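You operate a simulated robot arm through the tools that you are given. There is no shell and no other tool.

You run a simulated two-armed robot. Do the job below in one go: nothing can be reset, and whatever is moved stays where it is left.

## Task
Stamp both balls on the turntable four strokes each; switch the stamper off.
Fine: dial on 4, one run a ball, both stay in their cups, the blue cup ends under the foot; leave the other balls.

Only the result counts: the job must be done as asked and must still hold three seconds after the hand-in. Knocking over, shifting, dropping, spilling or breaking anything else fails it.

## Robot
Two 6-joint arms with two-finger parallel grippers on one trunk that stands fixed in place. Base frame: the origin is at the foot of the trunk, x ahead of it, y to its left, z up. Readings come in mm, degrees, newtons and seconds.
The left shoulder is at [280, 185, 1230], the right one opposite. With the tool pointing down near the work surface each hand reaches from about 160 to 840 mm from the base axis, measured 20 degrees to its own side. Payload 1.57 kg a hand.
The tool frame of a hand sits at the grasp point between the pads (the TCP): z along the fingers, y along the line on which they close. The tips reach 30 mm beyond it. Largest opening 80 mm; finger width 17, thickness 12; the body of the gripper, 40 by 82 mm, starts 80 mm behind the TCP.
Orientation is that of the tool frame in the base frame, as a unit quaternion [x, y, z, w]. With the fingers straight down and closing along the base's y, the tool's x points along the base's -x, its y along +y and its z along -z.

## Interface
- The arms move only by the tool servo_tool. It takes "left_moves", "right_moves" or both (then of equal length, played together; a hand with none holds still); each is a list of rows, each an object (a shift or turn left out is 0, a gripper value left out holds the last) with "translation": the shift along the tool's x, y, z in mm, a list of three; "angular": the turn, a rotation vector about the tool's x, y, z in degrees, a list of three. In form: [{"translation": [tx, ty, tz], "angular": [ax, ay, az]}, ...]. A call has 1 to 20 rows; each row shifts and turns the commanded pose from where the row before left it, along the tool's axes as they then stand. "left_claw" and "right_claw" are, for a hand that has rows, the opening, from 0 (shut) to 1 (fully open), set as the call begins (left out, the last holds). A row lasts 0.2 s, in which the tool goes at most 50 mm and 8.6 degrees; a call with a longer step from one row to the next is refused whole, and so is a gripper value outside its range. Where a pose cannot be reached the arm comes as near as it can. A force on the tool above 60 N (or 10 N above the force at the start of the call, whichever is more), or a blocked arm, ends the call early, and 0.2 s more pass. Each finger travels about 153 mm/s and halts on what it meets, pressing with about 25 N; the grip force reading is that of the motor and also rises with nothing between the fingers. The clock runs only during rows and for 0.2 s after the last one: add rows that do not move to give the fingers time. The reply holds the time, the measured pose of the TCP, the force on the tool along the base axes, the opening and the grip force, in the units named above and with some noise, with the torque about the TCP (base axes, N m) and any sound that the robot's microphone picked up.
- Cameras (640 x 400 px; columns grow to the right, rows downward): "scene" is now at [233, 26.3, 1668.1]; the picture's right is [0.34, -0.94, 0.00], its down [-0.72, -0.26, -0.64] and it looks along [0.60, 0.22, -0.77] (base axes); focal length 290 px, centre (320, 200). "left" rides on the left gripper at [72, 7, -122] in its tool frame; the picture's right is [-0.09, 1.00, 0.00], its down [-0.84, -0.08, -0.54] and it looks along [-0.54, -0.05, 0.84] (tool axes); focal length 238 px, centre (320, 200). "right" rides on the right gripper at [72, -7, -122] in its tool frame; the picture's right is [0.09, 1.00, 0.00], its down [-0.84, 0.08, -0.54] and it looks along [-0.54, 0.05, 0.84] (tool axes); focal length 238 px, centre (320, 200). There is no depth. A picture from a camera that has moved, and an enlarged one, comes with that camera's place and axes in the base frame and with its lens.
- capture(camera): a new picture of that camera. No time passes.
- lift_body(by): slides the trunk up (or, below 0, down) by that many mm; the arms and the scene camera ride with it, the base frame stays. It gives what a move gives, with no picture.
- aim_head(pan, tilt): turns the head with the scene camera to pan (to the left, within 86 degrees either way) and tilt (down, from -29 to 69), counted from straight ahead of the robot. It gives what a move gives.
- enlarge(camera, box): a new picture of the part [left, top, right, bottom] of that camera's present view, enlarged. No time passes.
- hand_in(): hands the job in; it is judged then, once.

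Nothing tells you positions but the pictures and the camera data. Unless the task says otherwise, let go and move clear before handing in.

The tools are called after ">>>" as a command line: name --argument value ..., lists and objects as JSON in quotes. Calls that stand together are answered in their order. servo_tool: Moves the arms, as the interface text tells. Its arguments: {"type":"object","properties":{"left_moves":{"type":"array"},"left_claw":{"type":"number"},"right_moves":{"type":"array"},"right_claw":{"type":"number"}},"required":[]} The other tools are called the same way: lift_body (by) moves the trunk up or down; aim_head (pan, tilt) turns the head that bears the scene camera; capture (camera) takes a picture; enlarge (camera, box) takes an enlarged picture of a part of a camera's view; hand_in () hands the job in.

At the start:

```text
clock: 0.0
left_tool_pos: [523.9, 309.2, 1379.4]
left_orientation: [0.001, 1.0, 0.0, -0.001]
left_contact_force: [0.3, -0.9, -0.6]
left_moment: [0.0, 0.01, 0.02]
left_gripper_width: 80.1
left_finger_force: 0.0
right_tool_pos: [583.5, -177.8, 1311.2]
right_orientation: [0.0, 1.0, 0.0, 0.0]
right_contact_force: [0.1, -0.1, 0.8]
right_moment: [0.0, -0.01, -0.01]
right_gripper_width: 80.0
right_finger_force: 0.0
trunk travel left (down, up): [-925.0, 65.0]
head pan, tilt (commanded): [19.7, 50.2]
```

scene: 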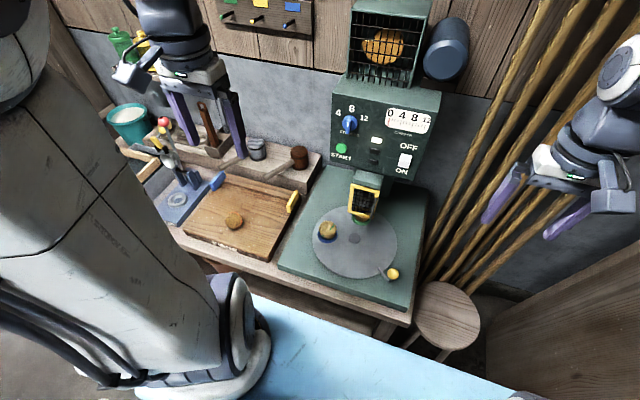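
right: 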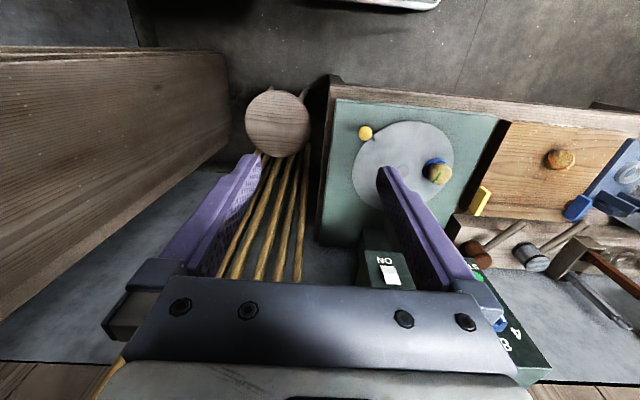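
left: 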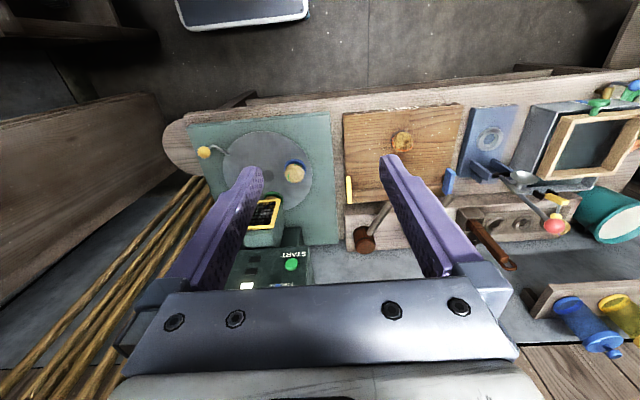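

I see a green stamping machine with a dial (4/8/12), a START button, an OFF/ON switch, a counter, and a turntable with a blue cup in front and another cup under the foot. First I'll take closer looks.

>>> enlarge --camera "scene" --box '[270, 80, 450, 193]'

>>> enlarge --camera "scene" --box '[270, 170, 450, 283]'

>>> enlarge --camera "scene" --box '[300, 0, 480, 113]'

>>> enlarge --camera "left" --box '[180, 100, 360, 213]'

>>> enlarge --camera "right" --box '[330, 90, 510, 203]'

```text
3.54 times, centred on (360, 136) of scene
camera zoom: at [233.0, 26.3, 1668.1], right [0.34, -0.94, 0.0], down [-0.72, -0.26, -0.64], along [0.6, 0.22, -0.77], focal length 1026 px, centre (178, 425)
```

zoom: 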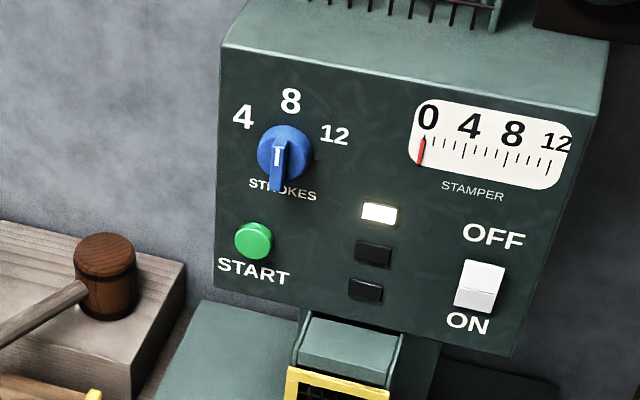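

```text
3.54 times, centred on (360, 226) of scene
camera zoom: at [233.0, 26.3, 1668.1], right [0.34, -0.94, 0.0], down [-0.72, -0.26, -0.64], along [0.6, 0.22, -0.77], focal length 1026 px, centre (178, 106)
```

zoom: 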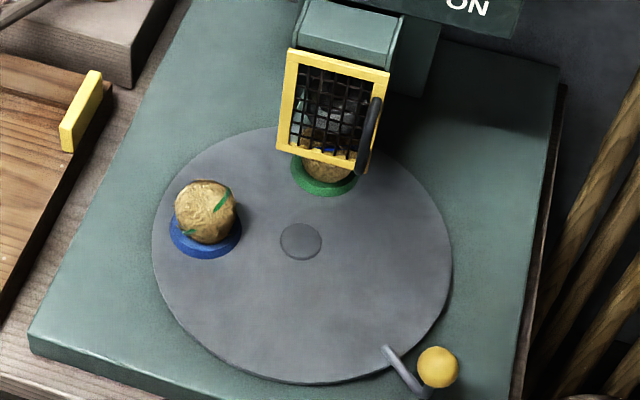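

```text
3.54 times, centred on (390, 56) of scene
camera zoom: at [233.0, 26.3, 1668.1], right [0.34, -0.94, 0.0], down [-0.72, -0.26, -0.64], along [0.6, 0.22, -0.77], focal length 1026 px, centre (72, 708)
```

zoom: 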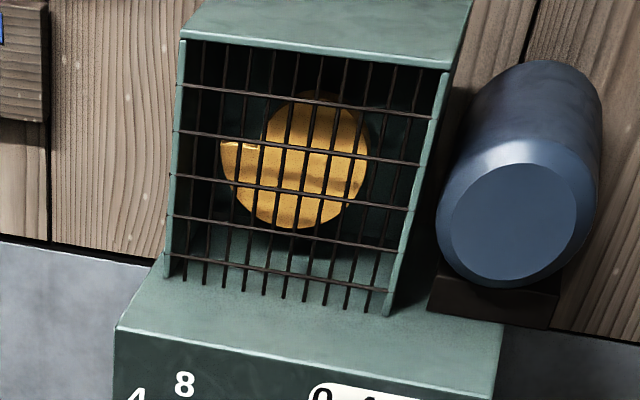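

```text
3.54 times, centred on (270, 156) of left
camera zoom: at [452.8, 314.7, 1502.3], right [0.09, 1.0, 0.0], down [0.84, -0.08, 0.54], along [0.54, -0.05, -0.84], focal length 844 px, centre (497, 354)
```

zoom: 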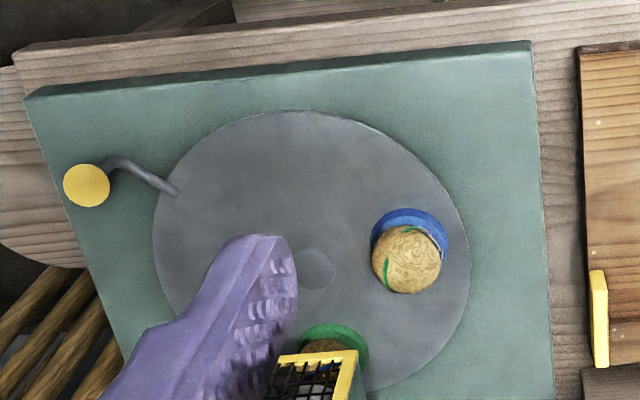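

```text
3.54 times, centred on (420, 146) of right
camera zoom: at [510.1, -185.1, 1433.6], right [-0.09, 1.0, 0.0], down [0.84, 0.08, 0.54], along [0.54, 0.05, -0.84], focal length 844 px, centre (-34, 389)
```

zoom: 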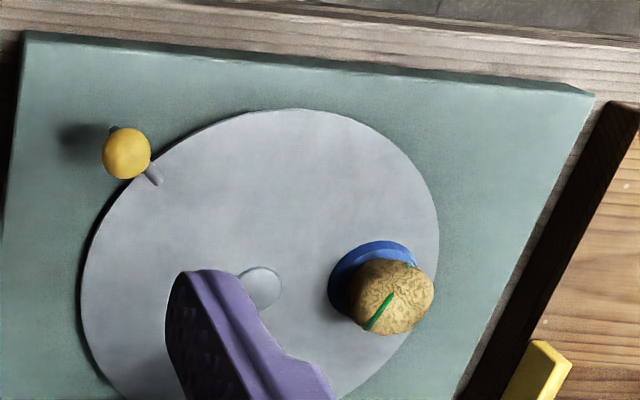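

The turntable centre seems to be near (812,104,763), the crank knob near (685,-51,833), START near (897,201,1092), the switch near (895,5,1098). I'll zoom further on the dial, switch, lights and guard.

>>> enlarge --camera "scene" --box '[325, 95, 373, 125]'

>>> enlarge --camera "scene" --box '[364, 125, 428, 185]'

>>> enlarge --camera "scene" --box '[336, 165, 400, 230]'

>>> enlarge --camera "right" --box '[350, 220, 560, 380]'

>>> enlarge --camera "left" --box '[210, 180, 330, 300]'

```text
13.33 times, centred on (349, 110) of scene
camera zoom: at [233.0, 26.3, 1668.1], right [0.34, -0.94, 0.0], down [-0.72, -0.26, -0.64], along [0.6, 0.22, -0.77], focal length 3865 px, centre (-67, 1400)
```

zoom: 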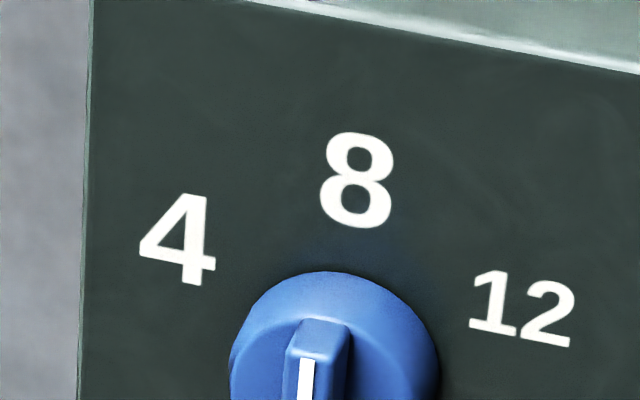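

```text
6.67 times, centred on (396, 155) of scene
camera zoom: at [233.0, 26.3, 1668.1], right [0.34, -0.94, 0.0], down [-0.72, -0.26, -0.64], along [0.6, 0.22, -0.77], focal length 1932 px, centre (-187, 500)
```

zoom: 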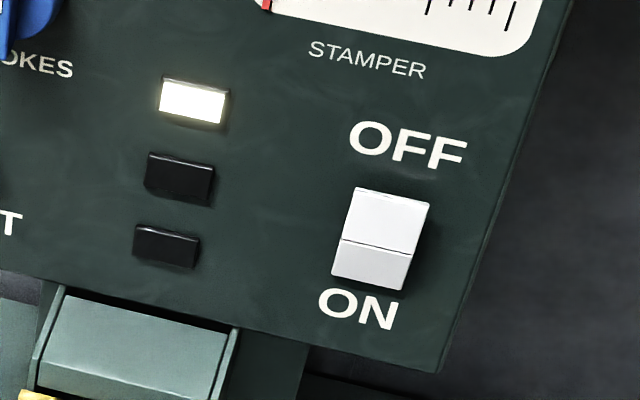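

```text
6.15 times, centred on (368, 198) of scene
camera zoom: at [233.0, 26.3, 1668.1], right [0.34, -0.94, 0.0], down [-0.72, -0.26, -0.64], along [0.6, 0.22, -0.77], focal length 1784 px, centre (25, 215)
```

zoom: 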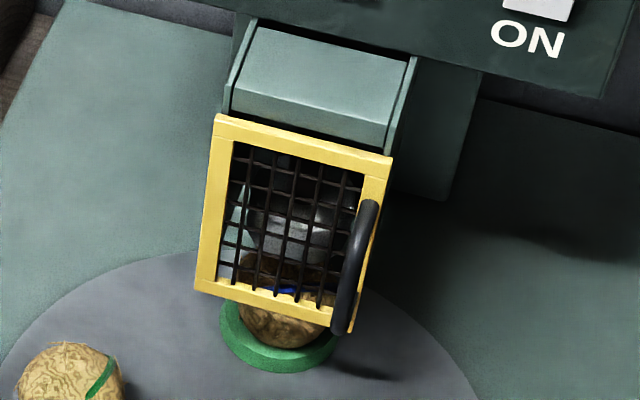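

```text
2.50 times, centred on (455, 300) of right
camera zoom: at [510.1, -185.1, 1433.6], right [-0.09, 1.0, 0.0], down [0.84, 0.08, 0.54], along [0.54, 0.05, -0.84], focal length 596 px, centre (-18, -50)
```

zoom: 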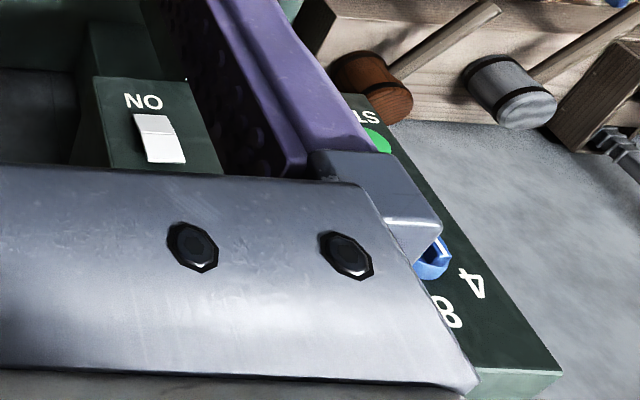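

```text
3.33 times, centred on (270, 240) of left
camera zoom: at [452.8, 314.7, 1502.3], right [0.09, 1.0, 0.0], down [0.84, -0.08, 0.54], along [0.54, -0.05, -0.84], focal length 794 px, centre (487, 67)
```

zoom: 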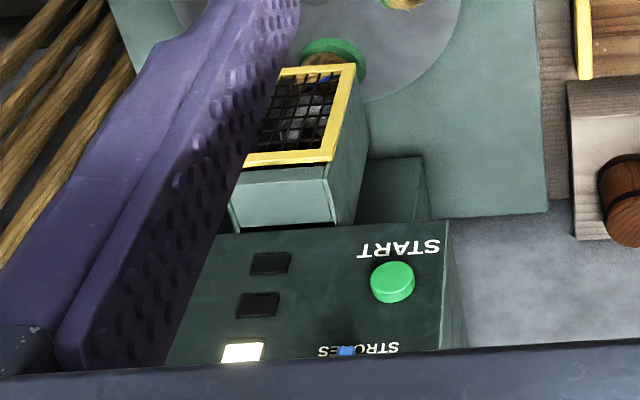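

The dial pointer seems to stand at 8, the guard looks shut, and the switch appears to be on (a light is lit). Next I bring the left hand down in front of the machine and tilt it so its camera looks level at the panel.

>>> servo_tool --left_moves '[{"translation": [-12, -15, 32]}, {"translation": [-12, -15, 32]}, {"translation": [-12, -15, 32]}, {"translation": [-12, -15, 32]}, {"translation": [-12, -15, 32]}, {"translation": [-12, -15, 32]}, {"translation": [-12, -15, 32]}, {"translation": [-12, -14, 32]}, {"angular": [0, -8.14, 0]}, {"angular": [0, -8.14, 0]}, {"angular": [0, -8.14, 0]}, {"angular": [0, -8.14, 0]}, {"angular": [0, -8.14, 0]}, {"angular": [0, -8.14, 0]}, {"angular": [0, -8.14, 0]}]'

>>> capture --camera "left"

>>> capture --camera "scene"

```text
clock: 3.2
left_tool_pos: [697.3, 192.0, 1110.5]
left_orientation: [0.0, 0.879, 0.0, 0.476]
left_contact_force: [-0.5, -0.3, 0.3]
left_moment: [-0.05, -0.03, -0.03]
left_gripper_width: 80.0
left_finger_force: 0.0
left hand out of reach, approached as far as the arm can: row 12, 13, 14, 15
right_tool_pos: [582.3, -177.4, 1311.2]
right_orientation: [0.0, 1.0, -0.001, -0.001]
right_contact_force: [0.2, -0.2, -0.4]
right_moment: [0.02, -0.02, -0.01]
right_gripper_width: 79.8
right_finger_force: 0.0
trunk travel left (down, up): [-925.0, 65.0]
head pan, tilt (commanded): [19.7, 50.2]
```

```text
taken
camera left: at [555.4, 197.6, 1117.5], right [0.05, 1.0, 0.08], down [0.0, -0.08, 1.0], along [1.0, -0.05, 0.0], focal length 238 px, centre (320, 200)
```

left: 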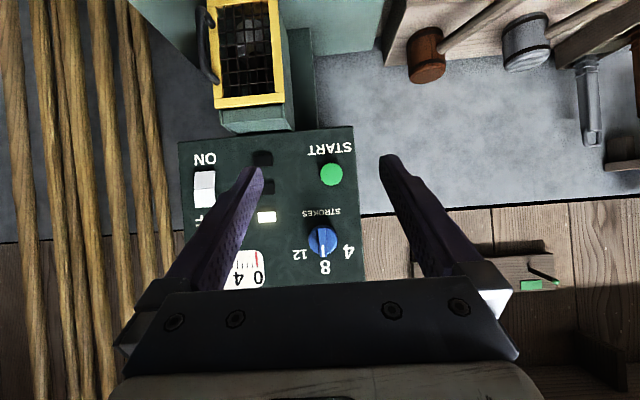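

```text
taken
camera scene: at [233.0, 26.4, 1668.1], right [0.34, -0.94, 0.0], down [-0.72, -0.26, -0.64], along [0.6, 0.22, -0.77], focal length 290 px, centre (320, 200)
```

scene: 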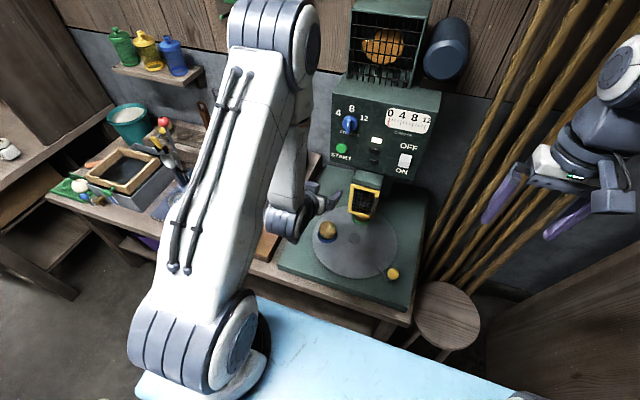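

The left camera now looks level (upside-down) at the panel; the arm stopped a bit farther ahead than asked. I zoom in on the dial, switch, lights and guard.

>>> enlarge --camera "left" --box '[270, 130, 370, 290]'

>>> enlarge --camera "left" --box '[170, 120, 290, 290]'

>>> enlarge --camera "left" --box '[170, 0, 310, 140]'

>>> enlarge --camera "left" --box '[300, 215, 350, 265]'

>>> enlarge --camera "left" --box '[180, 145, 240, 225]'

```text
2.50 times, centred on (320, 210) of left
camera zoom: at [555.4, 197.6, 1117.5], right [0.05, 1.0, 0.08], down [0.0, -0.08, 1.0], along [1.0, -0.05, 0.0], focal length 596 px, centre (320, 175)
```

zoom: 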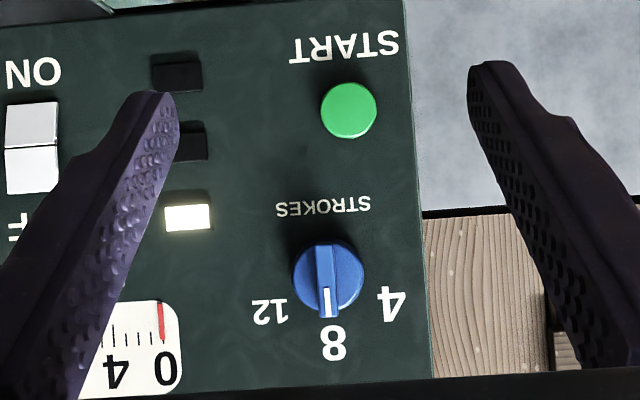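

```text
2.35 times, centred on (230, 205) of left
camera zoom: at [555.4, 197.6, 1117.5], right [0.05, 1.0, 0.08], down [0.0, -0.08, 1.0], along [1.0, -0.05, 0.0], focal length 561 px, centre (532, 188)
```

zoom: 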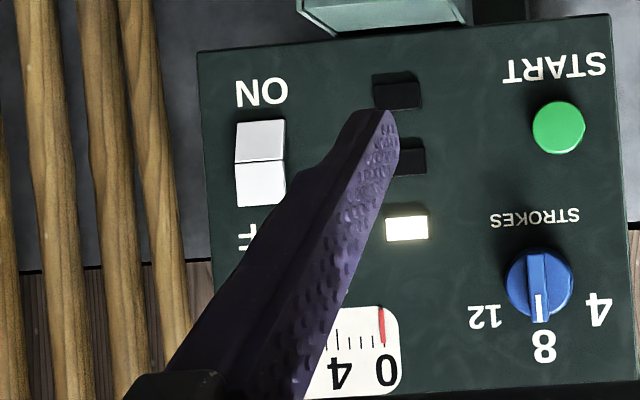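

```text
2.86 times, centred on (240, 70) of left
camera zoom: at [555.4, 197.6, 1117.5], right [0.05, 1.0, 0.08], down [0.0, -0.08, 1.0], along [1.0, -0.05, 0.0], focal length 681 px, centre (549, 571)
```

zoom: 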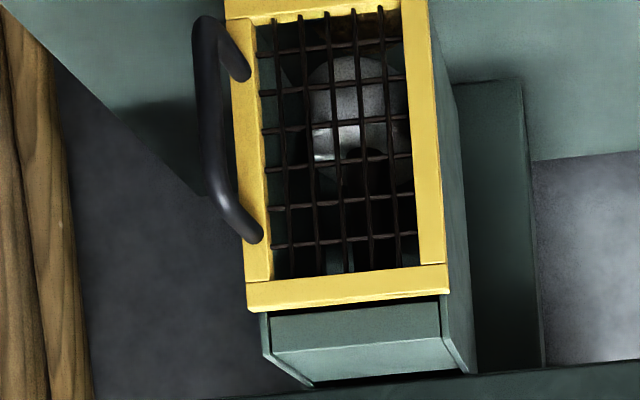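

```text
8.00 times, centred on (325, 240) of left
camera zoom: at [555.4, 197.6, 1117.5], right [0.05, 1.0, 0.08], down [0.0, -0.08, 1.0], along [1.0, -0.05, 0.0], focal length 1907 px, centre (280, -120)
```

zoom: 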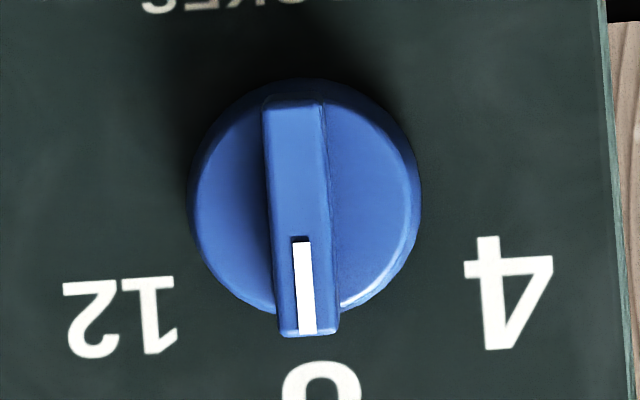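

```text
5.00 times, centred on (210, 185) of left
camera zoom: at [555.4, 197.6, 1117.5], right [0.05, 1.0, 0.08], down [0.0, -0.08, 1.0], along [1.0, -0.05, 0.0], focal length 1192 px, centre (870, 275)
```

zoom: 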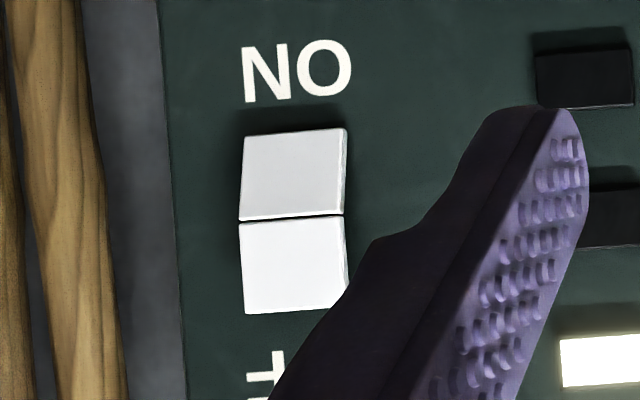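

The dial stands at 8 with 4 lying 60° to its left, the counter is at 0, and the guard with the black handle is shut. I put the dial disc at about (915,180,1177) and START at (915,200,1079). I'll first nudge the left hand forward to check where its commanded pose stands.

>>> servo_tool --left_moves '[{"translation": [-21.8, 0, 33.5]}, {"translation": [-21.8, 0, 33.5]}]'

```text
clock: 3.8
left_tool_pos: [777.9, 190.8, 1111.2]
left_orientation: [-0.001, 0.879, 0.001, 0.477]
left_contact_force: [-1.1, 0.0, -0.5]
left_moment: [0.0, -0.01, 0.0]
left_gripper_width: 79.9
left_finger_force: 0.0
right_tool_pos: [582.3, -177.6, 1310.8]
right_orientation: [0.001, 1.0, 0.0, 0.001]
right_contact_force: [-0.5, 0.2, -0.5]
right_moment: [0.01, 0.0, 0.02]
right_gripper_width: 80.0
right_finger_force: 0.0
trunk travel left (down, up): [-925.0, 65.0]
head pan, tilt (commanded): [19.7, 50.2]
```

Moves now start from the measured pose. I turn the left hand to point level at the panel and bring it to the dial's height and side position, still about 65 mm off the panel.

>>> servo_tool --left_moves '[{"angular": [0, -8.28, 0]}, {"angular": [0, -8.28, 0]}, {"angular": [0, -8.28, 0]}, {"angular": [0, -8.28, 0]}, {"translation": [-33, -5.5, 0]}, {"translation": [-33, -5.5, 0]}, {}]' --left_claw 0.45

>>> capture --camera "left"

>>> enlarge --camera "scene" --box '[270, 60, 430, 180]'

>>> capture --camera "right"

```text
clock: 5.4
left_tool_pos: [777.0, 181.2, 1176.8]
left_orientation: [0.0, 0.706, 0.0, 0.708]
left_contact_force: [0.2, 0.0, -0.3]
left_moment: [-0.01, 0.02, -0.03]
left_gripper_width: 35.9
left_finger_force: 0.1
right_tool_pos: [582.2, -179.4, 1311.1]
right_orientation: [0.0, 1.0, 0.0, 0.0]
right_contact_force: [-0.3, 0.0, -0.2]
right_moment: [-0.02, 0.01, 0.0]
right_gripper_width: 80.2
right_finger_force: 0.1
trunk travel left (down, up): [-925.0, 65.0]
head pan, tilt (commanded): [19.7, 50.2]
```

```text
taken
camera left: at [654.3, 186.9, 1105.3], right [0.0, 1.0, 0.09], down [-0.54, -0.08, 0.84], along [0.84, -0.05, 0.54], focal length 238 px, centre (320, 200)
```

left: 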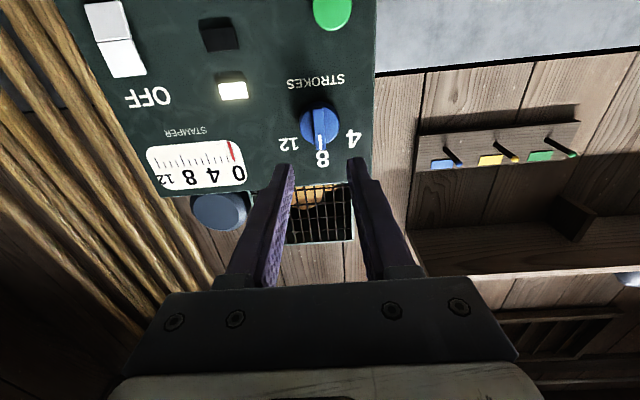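

```text
3.33 times, centred on (350, 120) of scene
camera zoom: at [232.9, 26.3, 1668.1], right [0.34, -0.94, 0.0], down [-0.72, -0.26, -0.64], along [0.6, 0.22, -0.77], focal length 966 px, centre (220, 467)
```

zoom: 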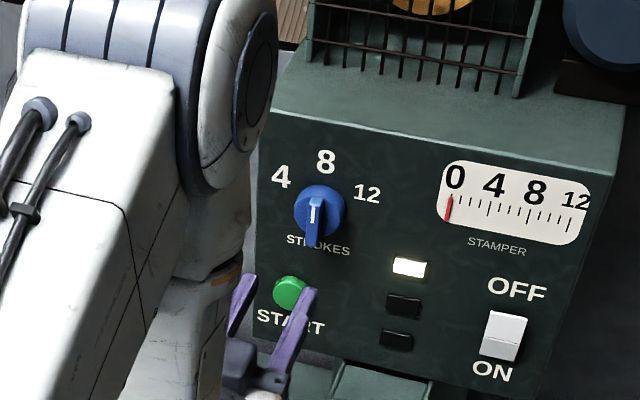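

```text
taken
camera right: at [509.9, -185.2, 1433.6], right [-0.09, 1.0, 0.0], down [0.84, 0.08, 0.54], along [0.54, 0.05, -0.84], focal length 238 px, centre (320, 200)
```

right: 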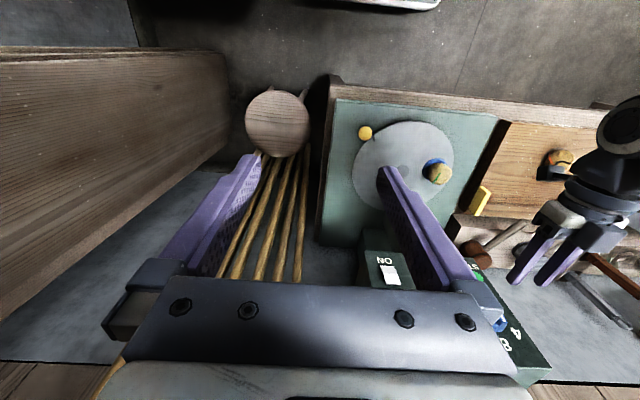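

The left hand is level with the dial in view ahead of the fingertips. I zoom in to measure the dial again from here.

>>> enlarge --camera "left" --box '[270, 85, 380, 185]'

>>> enlarge --camera "scene" --box '[325, 90, 385, 130]'

>>> enlarge --camera "right" --box '[440, 200, 640, 380]'

```text
4.00 times, centred on (325, 135) of left
camera zoom: at [654.3, 186.9, 1105.3], right [0.0, 1.0, 0.09], down [-0.54, -0.08, 0.84], along [0.84, -0.05, 0.54], focal length 953 px, centre (300, 460)
```

zoom: 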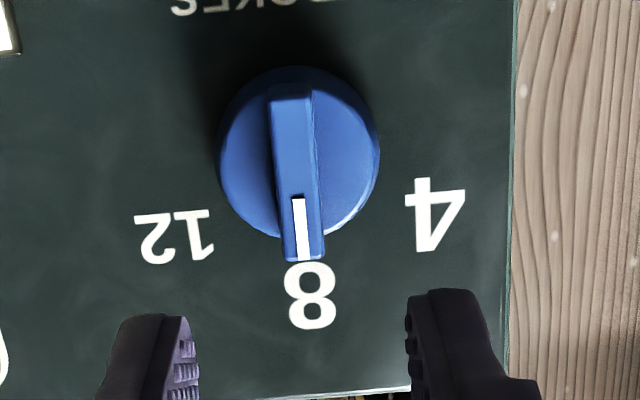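

```text
10.00 times, centred on (355, 110) of scene
camera zoom: at [232.9, 26.3, 1668.1], right [0.34, -0.94, 0.0], down [-0.72, -0.26, -0.64], along [0.6, 0.22, -0.77], focal length 2898 px, centre (-30, 1100)
```

zoom: 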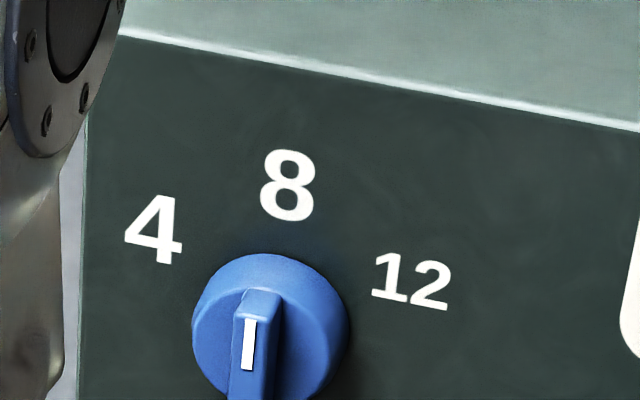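

```text
2.22 times, centred on (540, 290) of right
camera zoom: at [509.9, -185.2, 1433.6], right [-0.09, 1.0, 0.0], down [0.84, 0.08, 0.54], along [0.54, 0.05, -0.84], focal length 530 px, centre (-169, 0)
```

zoom: 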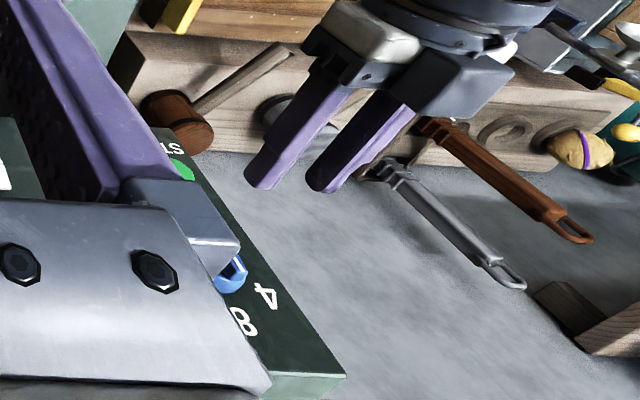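

The dial's ridge is about 11 mm wide, its front at x≈891, centred at (y 180, z 1175). I move in so the fingertips straddle it at x≈902, then close lightly on it.

>>> servo_tool --left_moves '[{"translation": [0.9, -0.6, 20]}, {"translation": [0.9, -0.6, 20]}, {"translation": [0, 0, 20]}, {"translation": [0, 0, 15]}, {"translation": [0, 0, 10]}, {"translation": [0, 0, 5]}, {"translation": [0, 0, 5]}]'

>>> enlarge --camera "left" --box '[250, 85, 390, 225]'

>>> enlarge --camera "scene" --box '[315, 90, 375, 140]'

```text
clock: 7.0
left_tool_pos: [871.7, 179.7, 1175.1]
left_orientation: [0.001, 0.707, -0.001, 0.707]
left_contact_force: [-0.1, -0.4, -1.1]
left_moment: [0.02, 0.0, 0.01]
left_gripper_width: 36.0
left_finger_force: 0.1
right_tool_pos: [582.1, -178.7, 1310.5]
right_orientation: [0.0, 1.0, 0.0, 0.001]
right_contact_force: [-0.4, 0.4, 0.0]
right_moment: [0.02, 0.02, 0.0]
right_gripper_width: 79.9
right_finger_force: 0.0
trunk travel left (down, up): [-925.0, 65.0]
head pan, tilt (commanded): [19.7, 50.2]
```

```text
2.86 times, centred on (320, 155) of left
camera zoom: at [749.7, 185.9, 1103.5], right [0.0, 1.0, 0.09], down [-0.54, -0.08, 0.84], along [0.84, -0.05, 0.54], focal length 681 px, centre (320, 329)
```

zoom: 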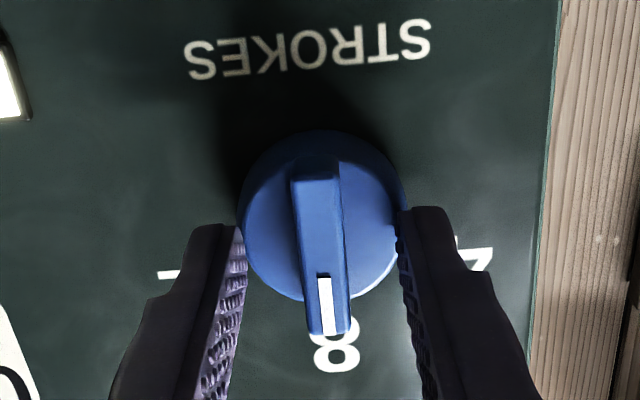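

```text
8.00 times, centred on (345, 115) of scene
camera zoom: at [233.1, 26.3, 1668.1], right [0.34, -0.94, 0.0], down [-0.72, -0.26, -0.64], along [0.6, 0.22, -0.77], focal length 2319 px, centre (120, 880)
```

zoom: 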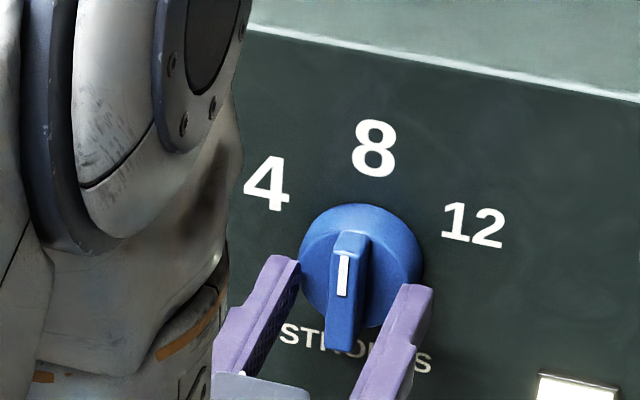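

The fingertips straddle the ridge with even gaps. I close on it and check the width.

>>> servo_tool --left_moves '[{}, {}, {}]' --left_claw 0.0

>>> enlarge --camera "left" --box '[250, 85, 390, 225]'

```text
clock: 7.8
left_tool_pos: [872.3, 180.3, 1174.6]
left_orientation: [0.0, 0.707, 0.0, 0.707]
left_contact_force: [2.4, 3.1, 1.5]
left_moment: [0.0, 0.2, 0.04]
left_gripper_width: 10.9
left_finger_force: 28.4
right_tool_pos: [582.2, -176.6, 1311.4]
right_orientation: [0.0, 1.0, 0.0, 0.0]
right_contact_force: [-0.6, 0.1, -0.1]
right_moment: [0.0, 0.0, 0.02]
right_gripper_width: 80.0
right_finger_force: 0.2
trunk travel left (down, up): [-925.0, 65.0]
head pan, tilt (commanded): [19.7, 50.2]
```

```text
2.86 times, centred on (320, 155) of left
camera zoom: at [749.7, 186.3, 1103.5], right [0.0, 1.0, 0.09], down [-0.54, -0.08, 0.84], along [0.84, -0.05, 0.54], focal length 681 px, centre (320, 329)
```

zoom: 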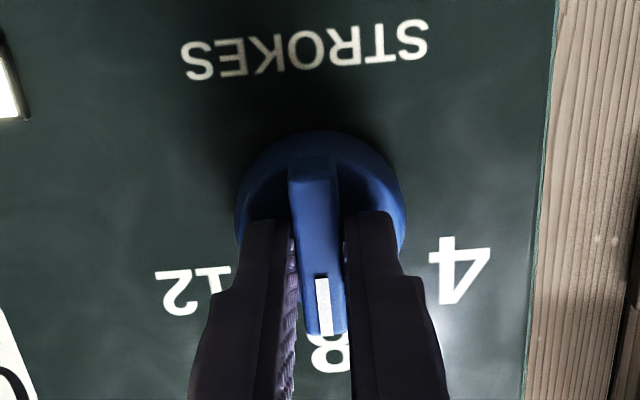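

Ridge gripped (10.9 mm wide). I turn it 60° toward the 4 (counter-clockwise as seen from the robot).

>>> servo_tool --left_moves '[{"angular": [0, 0, -7.5]}, {"angular": [0, 0, -7.5]}, {"angular": [0, 0, -7.5]}, {"angular": [0, 0, -7.5]}, {"angular": [0, 0, -7.5]}, {"angular": [0, 0, -7.5]}, {"angular": [0, 0, -7.5]}, {"angular": [0, 0, -7.5]}, {}]'

>>> capture --camera "left"

>>> enlarge --camera "scene" --box '[315, 90, 375, 140]'

```text
clock: 9.8
left_tool_pos: [870.9, 180.9, 1175.4]
left_orientation: [-0.355, 0.611, -0.353, 0.613]
left_contact_force: [1.7, 8.8, 2.7]
left_moment: [0.12, -0.01, 0.23]
left_gripper_width: 11.0
left_finger_force: 28.5
right_tool_pos: [582.0, -177.4, 1311.3]
right_orientation: [0.0, 1.0, -0.001, 0.0]
right_contact_force: [-0.5, -0.4, -0.4]
right_moment: [-0.03, -0.04, 0.01]
right_gripper_width: 80.0
right_finger_force: 0.0
trunk travel left (down, up): [-925.0, 65.0]
head pan, tilt (commanded): [19.7, 50.2]
```

```text
taken
camera left: at [749.8, 120.7, 1133.7], right [0.0, 0.58, -0.82], down [-0.54, 0.69, 0.48], along [0.84, 0.45, 0.31], focal length 238 px, centre (320, 200)
```

left: 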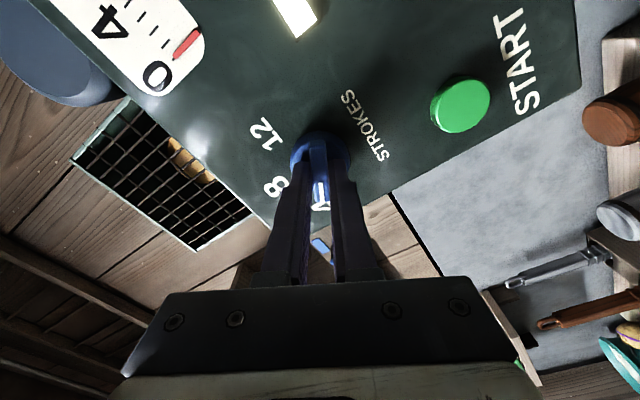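

```text
8.00 times, centred on (345, 115) of scene
camera zoom: at [233.0, 27.1, 1668.1], right [0.34, -0.94, 0.0], down [-0.72, -0.26, -0.64], along [0.6, 0.22, -0.77], focal length 2319 px, centre (120, 880)
```

zoom: 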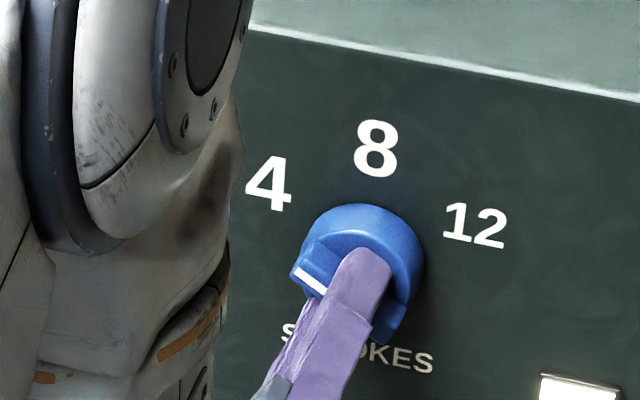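

The dial turned to 4. I open the fingers and back straight out.

>>> servo_tool --left_moves '[{}, {}, {"translation": [0, 0, -15]}, {"translation": [0, 0, -25]}, {"translation": [0, 0, -30]}]' --left_claw 0.4

>>> capture --camera "left"

>>> enlarge --camera "scene" --box '[315, 90, 435, 190]'

```text
clock: 11.0
left_tool_pos: [802.2, 178.4, 1174.8]
left_orientation: [-0.353, 0.611, -0.355, 0.613]
left_contact_force: [-0.6, 1.0, 0.2]
left_moment: [-0.03, -0.01, 0.01]
left_gripper_width: 32.1
left_finger_force: 0.0
right_tool_pos: [583.1, -178.7, 1311.7]
right_orientation: [0.001, 1.0, 0.0, 0.0]
right_contact_force: [-0.4, 0.1, -0.3]
right_moment: [-0.01, -0.02, 0.01]
right_gripper_width: 80.0
right_finger_force: 0.1
trunk travel left (down, up): [-925.0, 65.0]
head pan, tilt (commanded): [19.7, 50.2]
```

```text
taken
camera left: at [680.0, 120.0, 1133.9], right [0.0, 0.58, -0.82], down [-0.54, 0.69, 0.48], along [0.84, 0.44, 0.32], focal length 238 px, centre (320, 200)
```

left: 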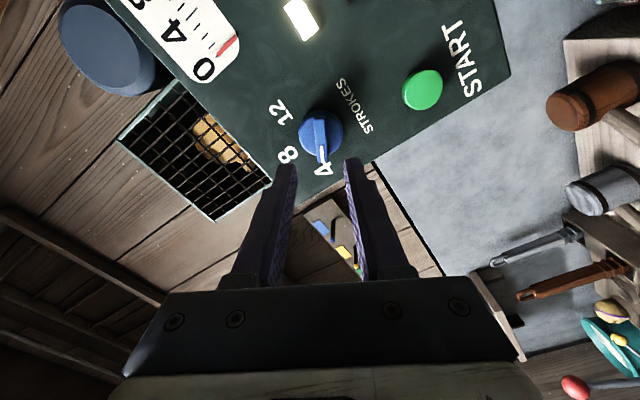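

```text
4.00 times, centred on (375, 140) of scene
camera zoom: at [233.1, 26.4, 1668.1], right [0.34, -0.94, 0.0], down [-0.72, -0.26, -0.64], along [0.6, 0.22, -0.77], focal length 1159 px, centre (100, 440)
```

zoom: 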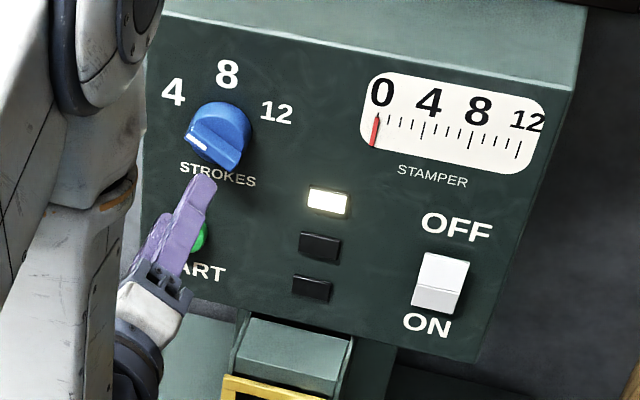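

The dial now clearly points to 4. I turn the hand back, close the fingers, move in front of START, and check the guard and the cup under the foot before pressing.

>>> servo_tool --left_moves '[{"angular": [0, 0, 7.5]}, {"angular": [0, 0, 7.5]}, {"angular": [0, 0, 7.5]}, {"angular": [0, 0, 7.5]}, {"angular": [0, 0, 7.5]}, {"angular": [0, 0, 7.5]}, {"angular": [0, 0, 7.5]}, {"angular": [0, 0, 7.5]}, {"translation": [32, 7, 0]}, {"translation": [32, 7, 0]}, {"translation": [31, 7, 0]}, {}]' --left_claw 0.0

>>> enlarge --camera "scene" --box '[325, 125, 405, 215]'

>>> capture --camera "left"

>>> enlarge --camera "scene" --box '[330, 165, 400, 240]'

```text
clock: 13.6
left_tool_pos: [802.0, 200.6, 1080.3]
left_orientation: [-0.001, 0.707, 0.001, 0.707]
left_contact_force: [0.7, 0.3, -0.2]
left_moment: [0.0, -0.02, 0.03]
left_gripper_width: 0.1
left_finger_force: 21.0
right_tool_pos: [581.4, -178.7, 1310.8]
right_orientation: [0.0, 1.0, -0.001, 0.0]
right_contact_force: [-0.3, -0.6, -0.8]
right_moment: [-0.01, -0.02, 0.04]
right_gripper_width: 80.2
right_finger_force: 0.2
trunk travel left (down, up): [-925.0, 65.0]
head pan, tilt (commanded): [19.7, 50.2]
```

```text
4.44 times, centred on (365, 170) of scene
camera zoom: at [233.2, 26.5, 1668.0], right [0.34, -0.94, 0.0], down [-0.72, -0.26, -0.64], along [0.6, 0.22, -0.77], focal length 1288 px, centre (120, 333)
```

zoom: 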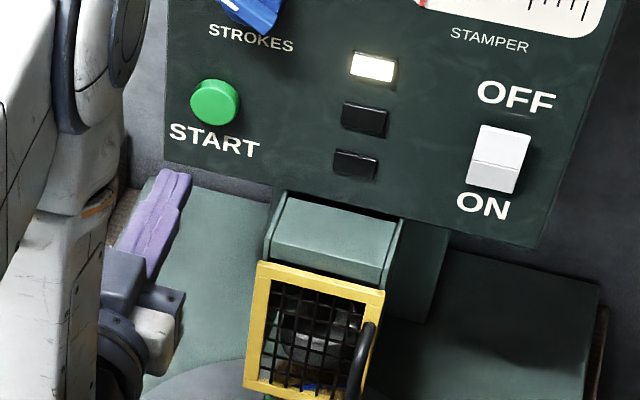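

```text
taken
camera left: at [679.5, 206.8, 1008.5], right [0.0, 1.0, 0.09], down [-0.54, -0.08, 0.84], along [0.84, -0.05, 0.54], focal length 238 px, centre (320, 200)
```

left: 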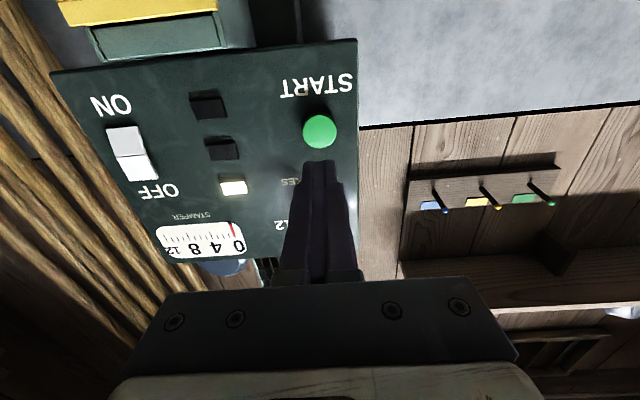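

```text
5.33 times, centred on (365, 202) of scene
camera zoom: at [233.2, 26.5, 1668.0], right [0.34, -0.94, 0.0], down [-0.72, -0.26, -0.64], along [0.6, 0.22, -0.77], focal length 1546 px, centre (80, 187)
```

zoom: 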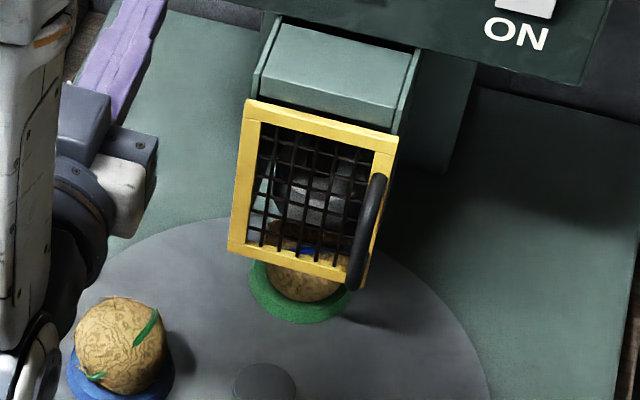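

START is straight ahead of the closed fingertips and the guard is closed with the green cup under the foot. I approach to just short of the button.

>>> servo_tool --left_moves '[{"translation": [0, 0, 25]}, {"translation": [0, 0, 25]}, {"translation": [0, 0, 15]}]'

>>> enlarge --camera "left" --box '[260, 80, 380, 200]'

>>> enlarge --camera "scene" --box '[320, 130, 370, 180]'

```text
clock: 14.4
left_tool_pos: [867.1, 200.9, 1079.3]
left_orientation: [0.0, 0.707, 0.0, 0.708]
left_contact_force: [1.2, 0.4, -0.2]
left_moment: [0.01, 0.0, 0.01]
left_gripper_width: 0.2
left_finger_force: 20.9
right_tool_pos: [581.0, -178.3, 1310.7]
right_orientation: [0.0, 1.0, -0.001, 0.001]
right_contact_force: [0.0, 0.5, 0.8]
right_moment: [0.0, 0.0, 0.0]
right_gripper_width: 79.8
right_finger_force: 0.1
trunk travel left (down, up): [-925.0, 65.0]
head pan, tilt (commanded): [19.7, 50.2]
```

```text
3.33 times, centred on (320, 140) of left
camera zoom: at [744.9, 206.4, 1009.0], right [0.0, 1.0, 0.09], down [-0.54, -0.08, 0.84], along [0.84, -0.05, 0.54], focal length 794 px, centre (320, 400)
```

zoom: 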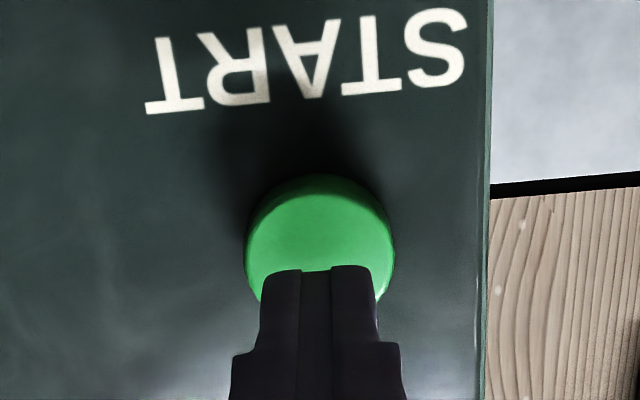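

```text
8.00 times, centred on (345, 155) of scene
camera zoom: at [233.1, 26.4, 1668.1], right [0.34, -0.94, 0.0], down [-0.72, -0.26, -0.64], along [0.6, 0.22, -0.77], focal length 2319 px, centre (120, 560)
```

zoom: 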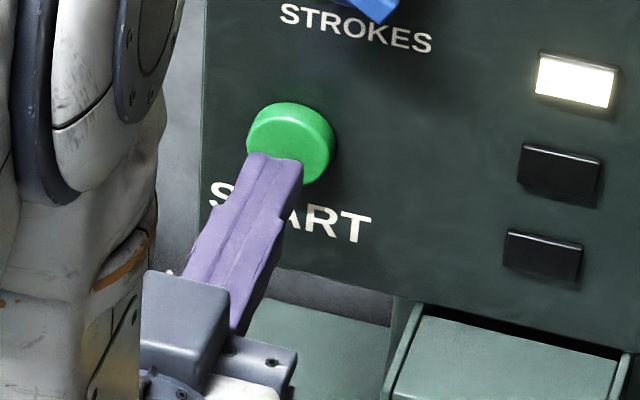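

The tip is about a centimetre from the button. I press gently in small steps.

>>> servo_tool --left_moves '[{"translation": [0, 0, 3]}, {"translation": [0, 0, 3]}, {"translation": [0, 0, 2]}, {"translation": [0, 0, 2]}]'

>>> enlarge --camera "scene" --box '[320, 85, 440, 185]'

```text
clock: 15.4
left_tool_pos: [877.2, 200.6, 1080.6]
left_orientation: [-0.001, 0.706, 0.001, 0.709]
left_contact_force: [0.1, -0.7, -0.6]
left_moment: [0.01, -0.01, -0.02]
left_gripper_width: 0.0
left_finger_force: 21.2
right_tool_pos: [582.8, -179.1, 1311.0]
right_orientation: [0.0, 1.0, 0.0, 0.0]
right_contact_force: [-0.4, -0.6, -0.4]
right_moment: [-0.01, -0.02, 0.02]
right_gripper_width: 79.9
right_finger_force: 0.1
trunk travel left (down, up): [-925.0, 65.0]
head pan, tilt (commanded): [19.7, 50.2]
```

```text
4.00 times, centred on (380, 135) of scene
camera zoom: at [233.1, 26.4, 1668.1], right [0.34, -0.94, 0.0], down [-0.72, -0.26, -0.64], along [0.6, 0.22, -0.77], focal length 1159 px, centre (80, 460)
```

zoom: 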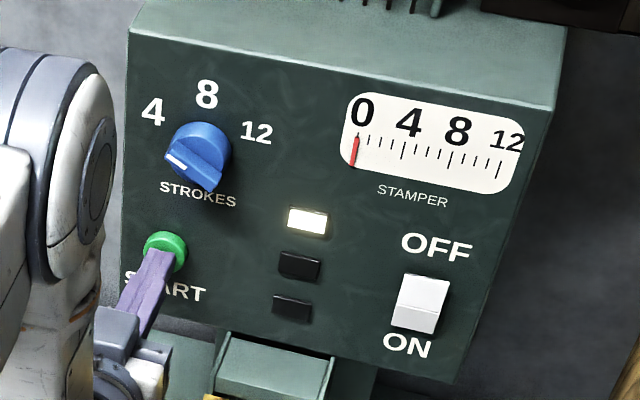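

No contact yet at tip x≈907; I keep pressing in 1.5–2 mm steps.

>>> servo_tool --left_moves '[{"translation": [0, 0, 2]}, {"translation": [0, 0, 2]}, {"translation": [0, 0, 1.5]}]'

>>> enlarge --camera "scene" --box '[320, 85, 440, 185]'

```text
clock: 16.2
left_tool_pos: [882.7, 201.2, 1080.8]
left_orientation: [-0.001, 0.707, 0.001, 0.707]
left_contact_force: [-1.9, -0.4, 0.3]
left_moment: [0.03, 0.01, -0.02]
left_gripper_width: 0.1
left_finger_force: 21.6
right_tool_pos: [581.6, -179.3, 1311.4]
right_orientation: [0.0, 1.0, 0.0, 0.0]
right_contact_force: [-1.4, 0.3, 0.2]
right_moment: [-0.01, 0.0, 0.0]
right_gripper_width: 80.2
right_finger_force: 0.0
trunk travel left (down, up): [-925.0, 65.0]
head pan, tilt (commanded): [19.7, 50.2]
heard: click
```

```text
4.00 times, centred on (380, 135) of scene
camera zoom: at [232.9, 26.4, 1668.1], right [0.34, -0.94, 0.0], down [-0.72, -0.26, -0.64], along [0.6, 0.22, -0.77], focal length 1159 px, centre (80, 460)
```

zoom: 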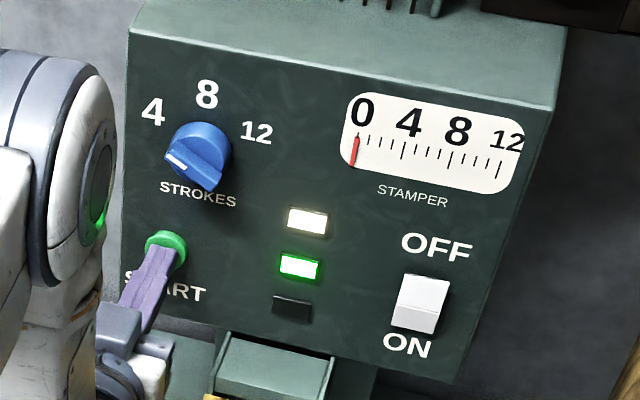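

A click was heard and the second light is green: the run has started. I back off the button and let time pass, watching the counter.

>>> servo_tool --left_moves '[{"translation": [0, 0, -10]}, {"translation": [0, 0, -20]}, {"translation": [0, 0, -30]}, {}, {}]'

>>> enlarge --camera "scene" --box '[320, 85, 440, 235]'

```text
clock: 17.4
left_tool_pos: [822.8, 199.8, 1079.7]
left_orientation: [0.001, 0.706, 0.0, 0.708]
left_contact_force: [0.5, 0.7, 1.3]
left_moment: [-0.01, 0.0, 0.0]
left_gripper_width: 0.0
left_finger_force: 21.3
right_tool_pos: [583.3, -178.4, 1310.5]
right_orientation: [0.0, 1.0, -0.001, -0.001]
right_contact_force: [0.1, 0.1, -0.5]
right_moment: [-0.05, 0.04, -0.01]
right_gripper_width: 79.9
right_finger_force: 0.1
trunk travel left (down, up): [-925.0, 65.0]
head pan, tilt (commanded): [19.7, 50.2]
```

```text
2.67 times, centred on (380, 160) of scene
camera zoom: at [233.1, 26.4, 1668.0], right [0.34, -0.94, 0.0], down [-0.72, -0.26, -0.64], along [0.6, 0.22, -0.77], focal length 773 px, centre (160, 307)
```

zoom: 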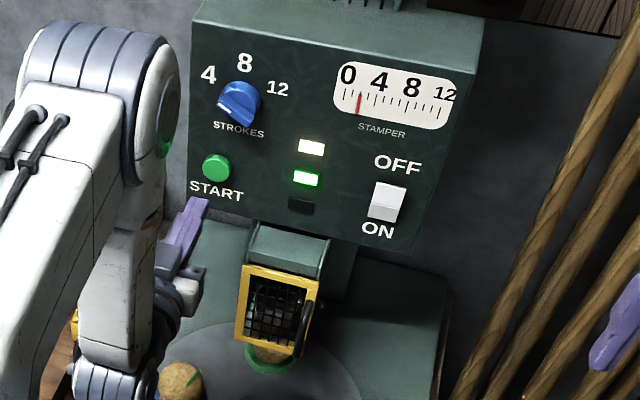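

The counter is climbing (around 1–2). I wait with still rows.

>>> servo_tool --left_moves '[{}, {}, {}, {}, {}, {}, {}, {}, {}, {}]'

>>> enlarge --camera "scene" --box '[320, 85, 440, 235]'

```text
clock: 19.6
left_tool_pos: [822.6, 201.2, 1079.5]
left_orientation: [0.0, 0.707, 0.0, 0.707]
left_contact_force: [0.5, -0.3, 0.5]
left_moment: [0.0, -0.03, -0.01]
left_gripper_width: 0.0
left_finger_force: 20.9
right_tool_pos: [582.9, -178.3, 1311.0]
right_orientation: [0.0, 1.0, 0.0, 0.0]
right_contact_force: [-0.2, 1.0, -0.8]
right_moment: [0.01, 0.0, -0.03]
right_gripper_width: 80.0
right_finger_force: 0.2
trunk travel left (down, up): [-925.0, 65.0]
head pan, tilt (commanded): [19.7, 50.2]
```

```text
2.67 times, centred on (380, 160) of scene
camera zoom: at [233.1, 26.4, 1668.1], right [0.34, -0.94, 0.0], down [-0.72, -0.26, -0.64], along [0.6, 0.22, -0.77], focal length 773 px, centre (160, 307)
```

zoom: 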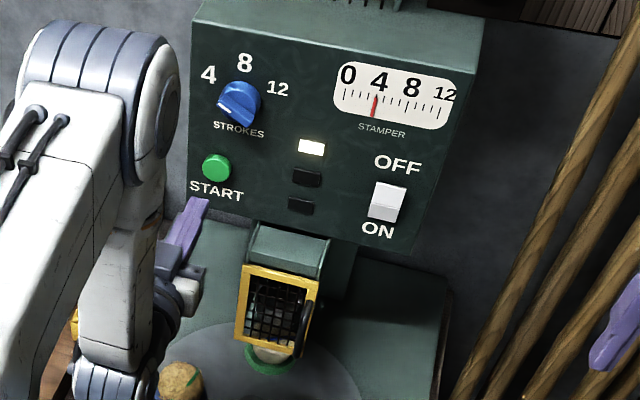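

The counter reads 4 and the run light is out, so the green-cup ball is done. I check the foot and balls, then plan the crank.

>>> enlarge --camera "scene" --box '[330, 165, 400, 240]'

>>> enlarge --camera "scene" --box '[370, 85, 440, 130]'

>>> enlarge --camera "scene" --box '[280, 190, 440, 300]'

>>> enlarge --camera "right" --box '[330, 100, 510, 213]'

```text
5.33 times, centred on (365, 202) of scene
camera zoom: at [233.1, 26.4, 1668.1], right [0.34, -0.94, 0.0], down [-0.72, -0.26, -0.64], along [0.6, 0.22, -0.77], focal length 1546 px, centre (80, 187)
```

zoom: 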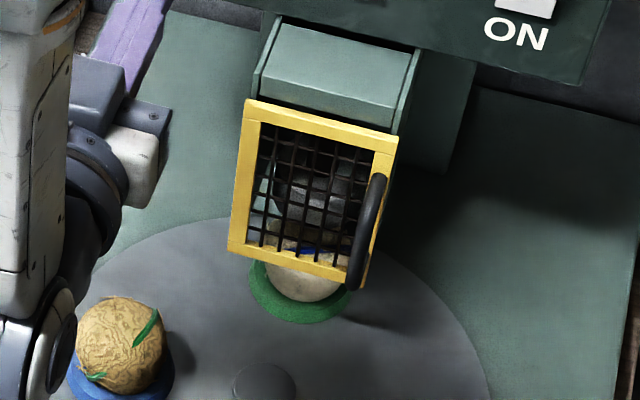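

```text
8.89 times, centred on (405, 108) of scene
camera zoom: at [233.1, 26.4, 1668.1], right [0.34, -0.94, 0.0], down [-0.72, -0.26, -0.64], along [0.6, 0.22, -0.77], focal length 2576 px, centre (-436, 1022)
```

zoom: 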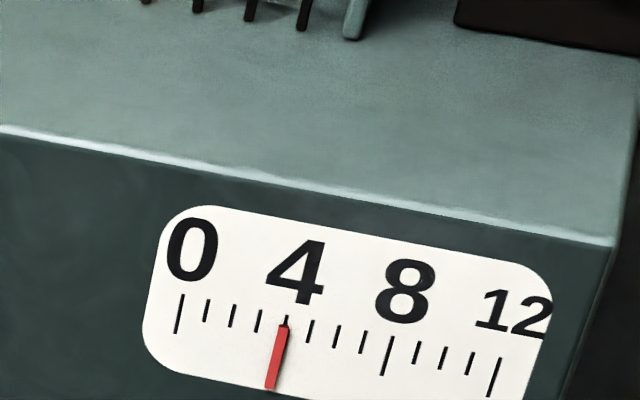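

```text
3.64 times, centred on (360, 245) of scene
camera zoom: at [233.1, 26.4, 1668.1], right [0.34, -0.94, 0.0], down [-0.72, -0.26, -0.64], along [0.6, 0.22, -0.77], focal length 1054 px, centre (174, 36)
```

zoom: 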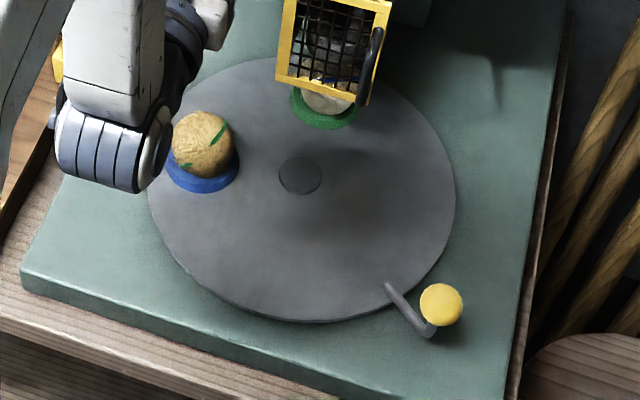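

```text
3.54 times, centred on (420, 156) of right
camera zoom: at [510.1, -185.0, 1433.5], right [-0.09, 1.0, 0.0], down [0.84, 0.08, 0.54], along [0.54, 0.05, -0.84], focal length 844 px, centre (-34, 354)
```

zoom: 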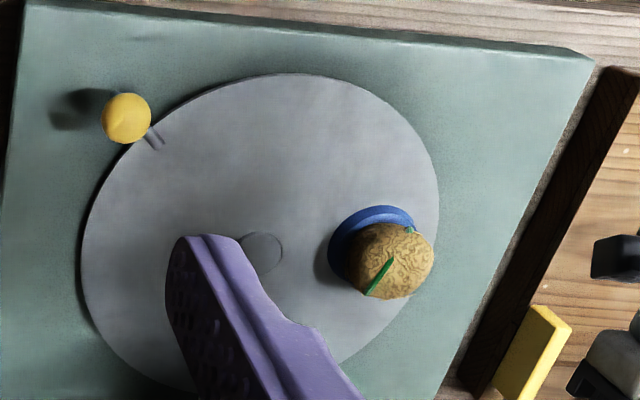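

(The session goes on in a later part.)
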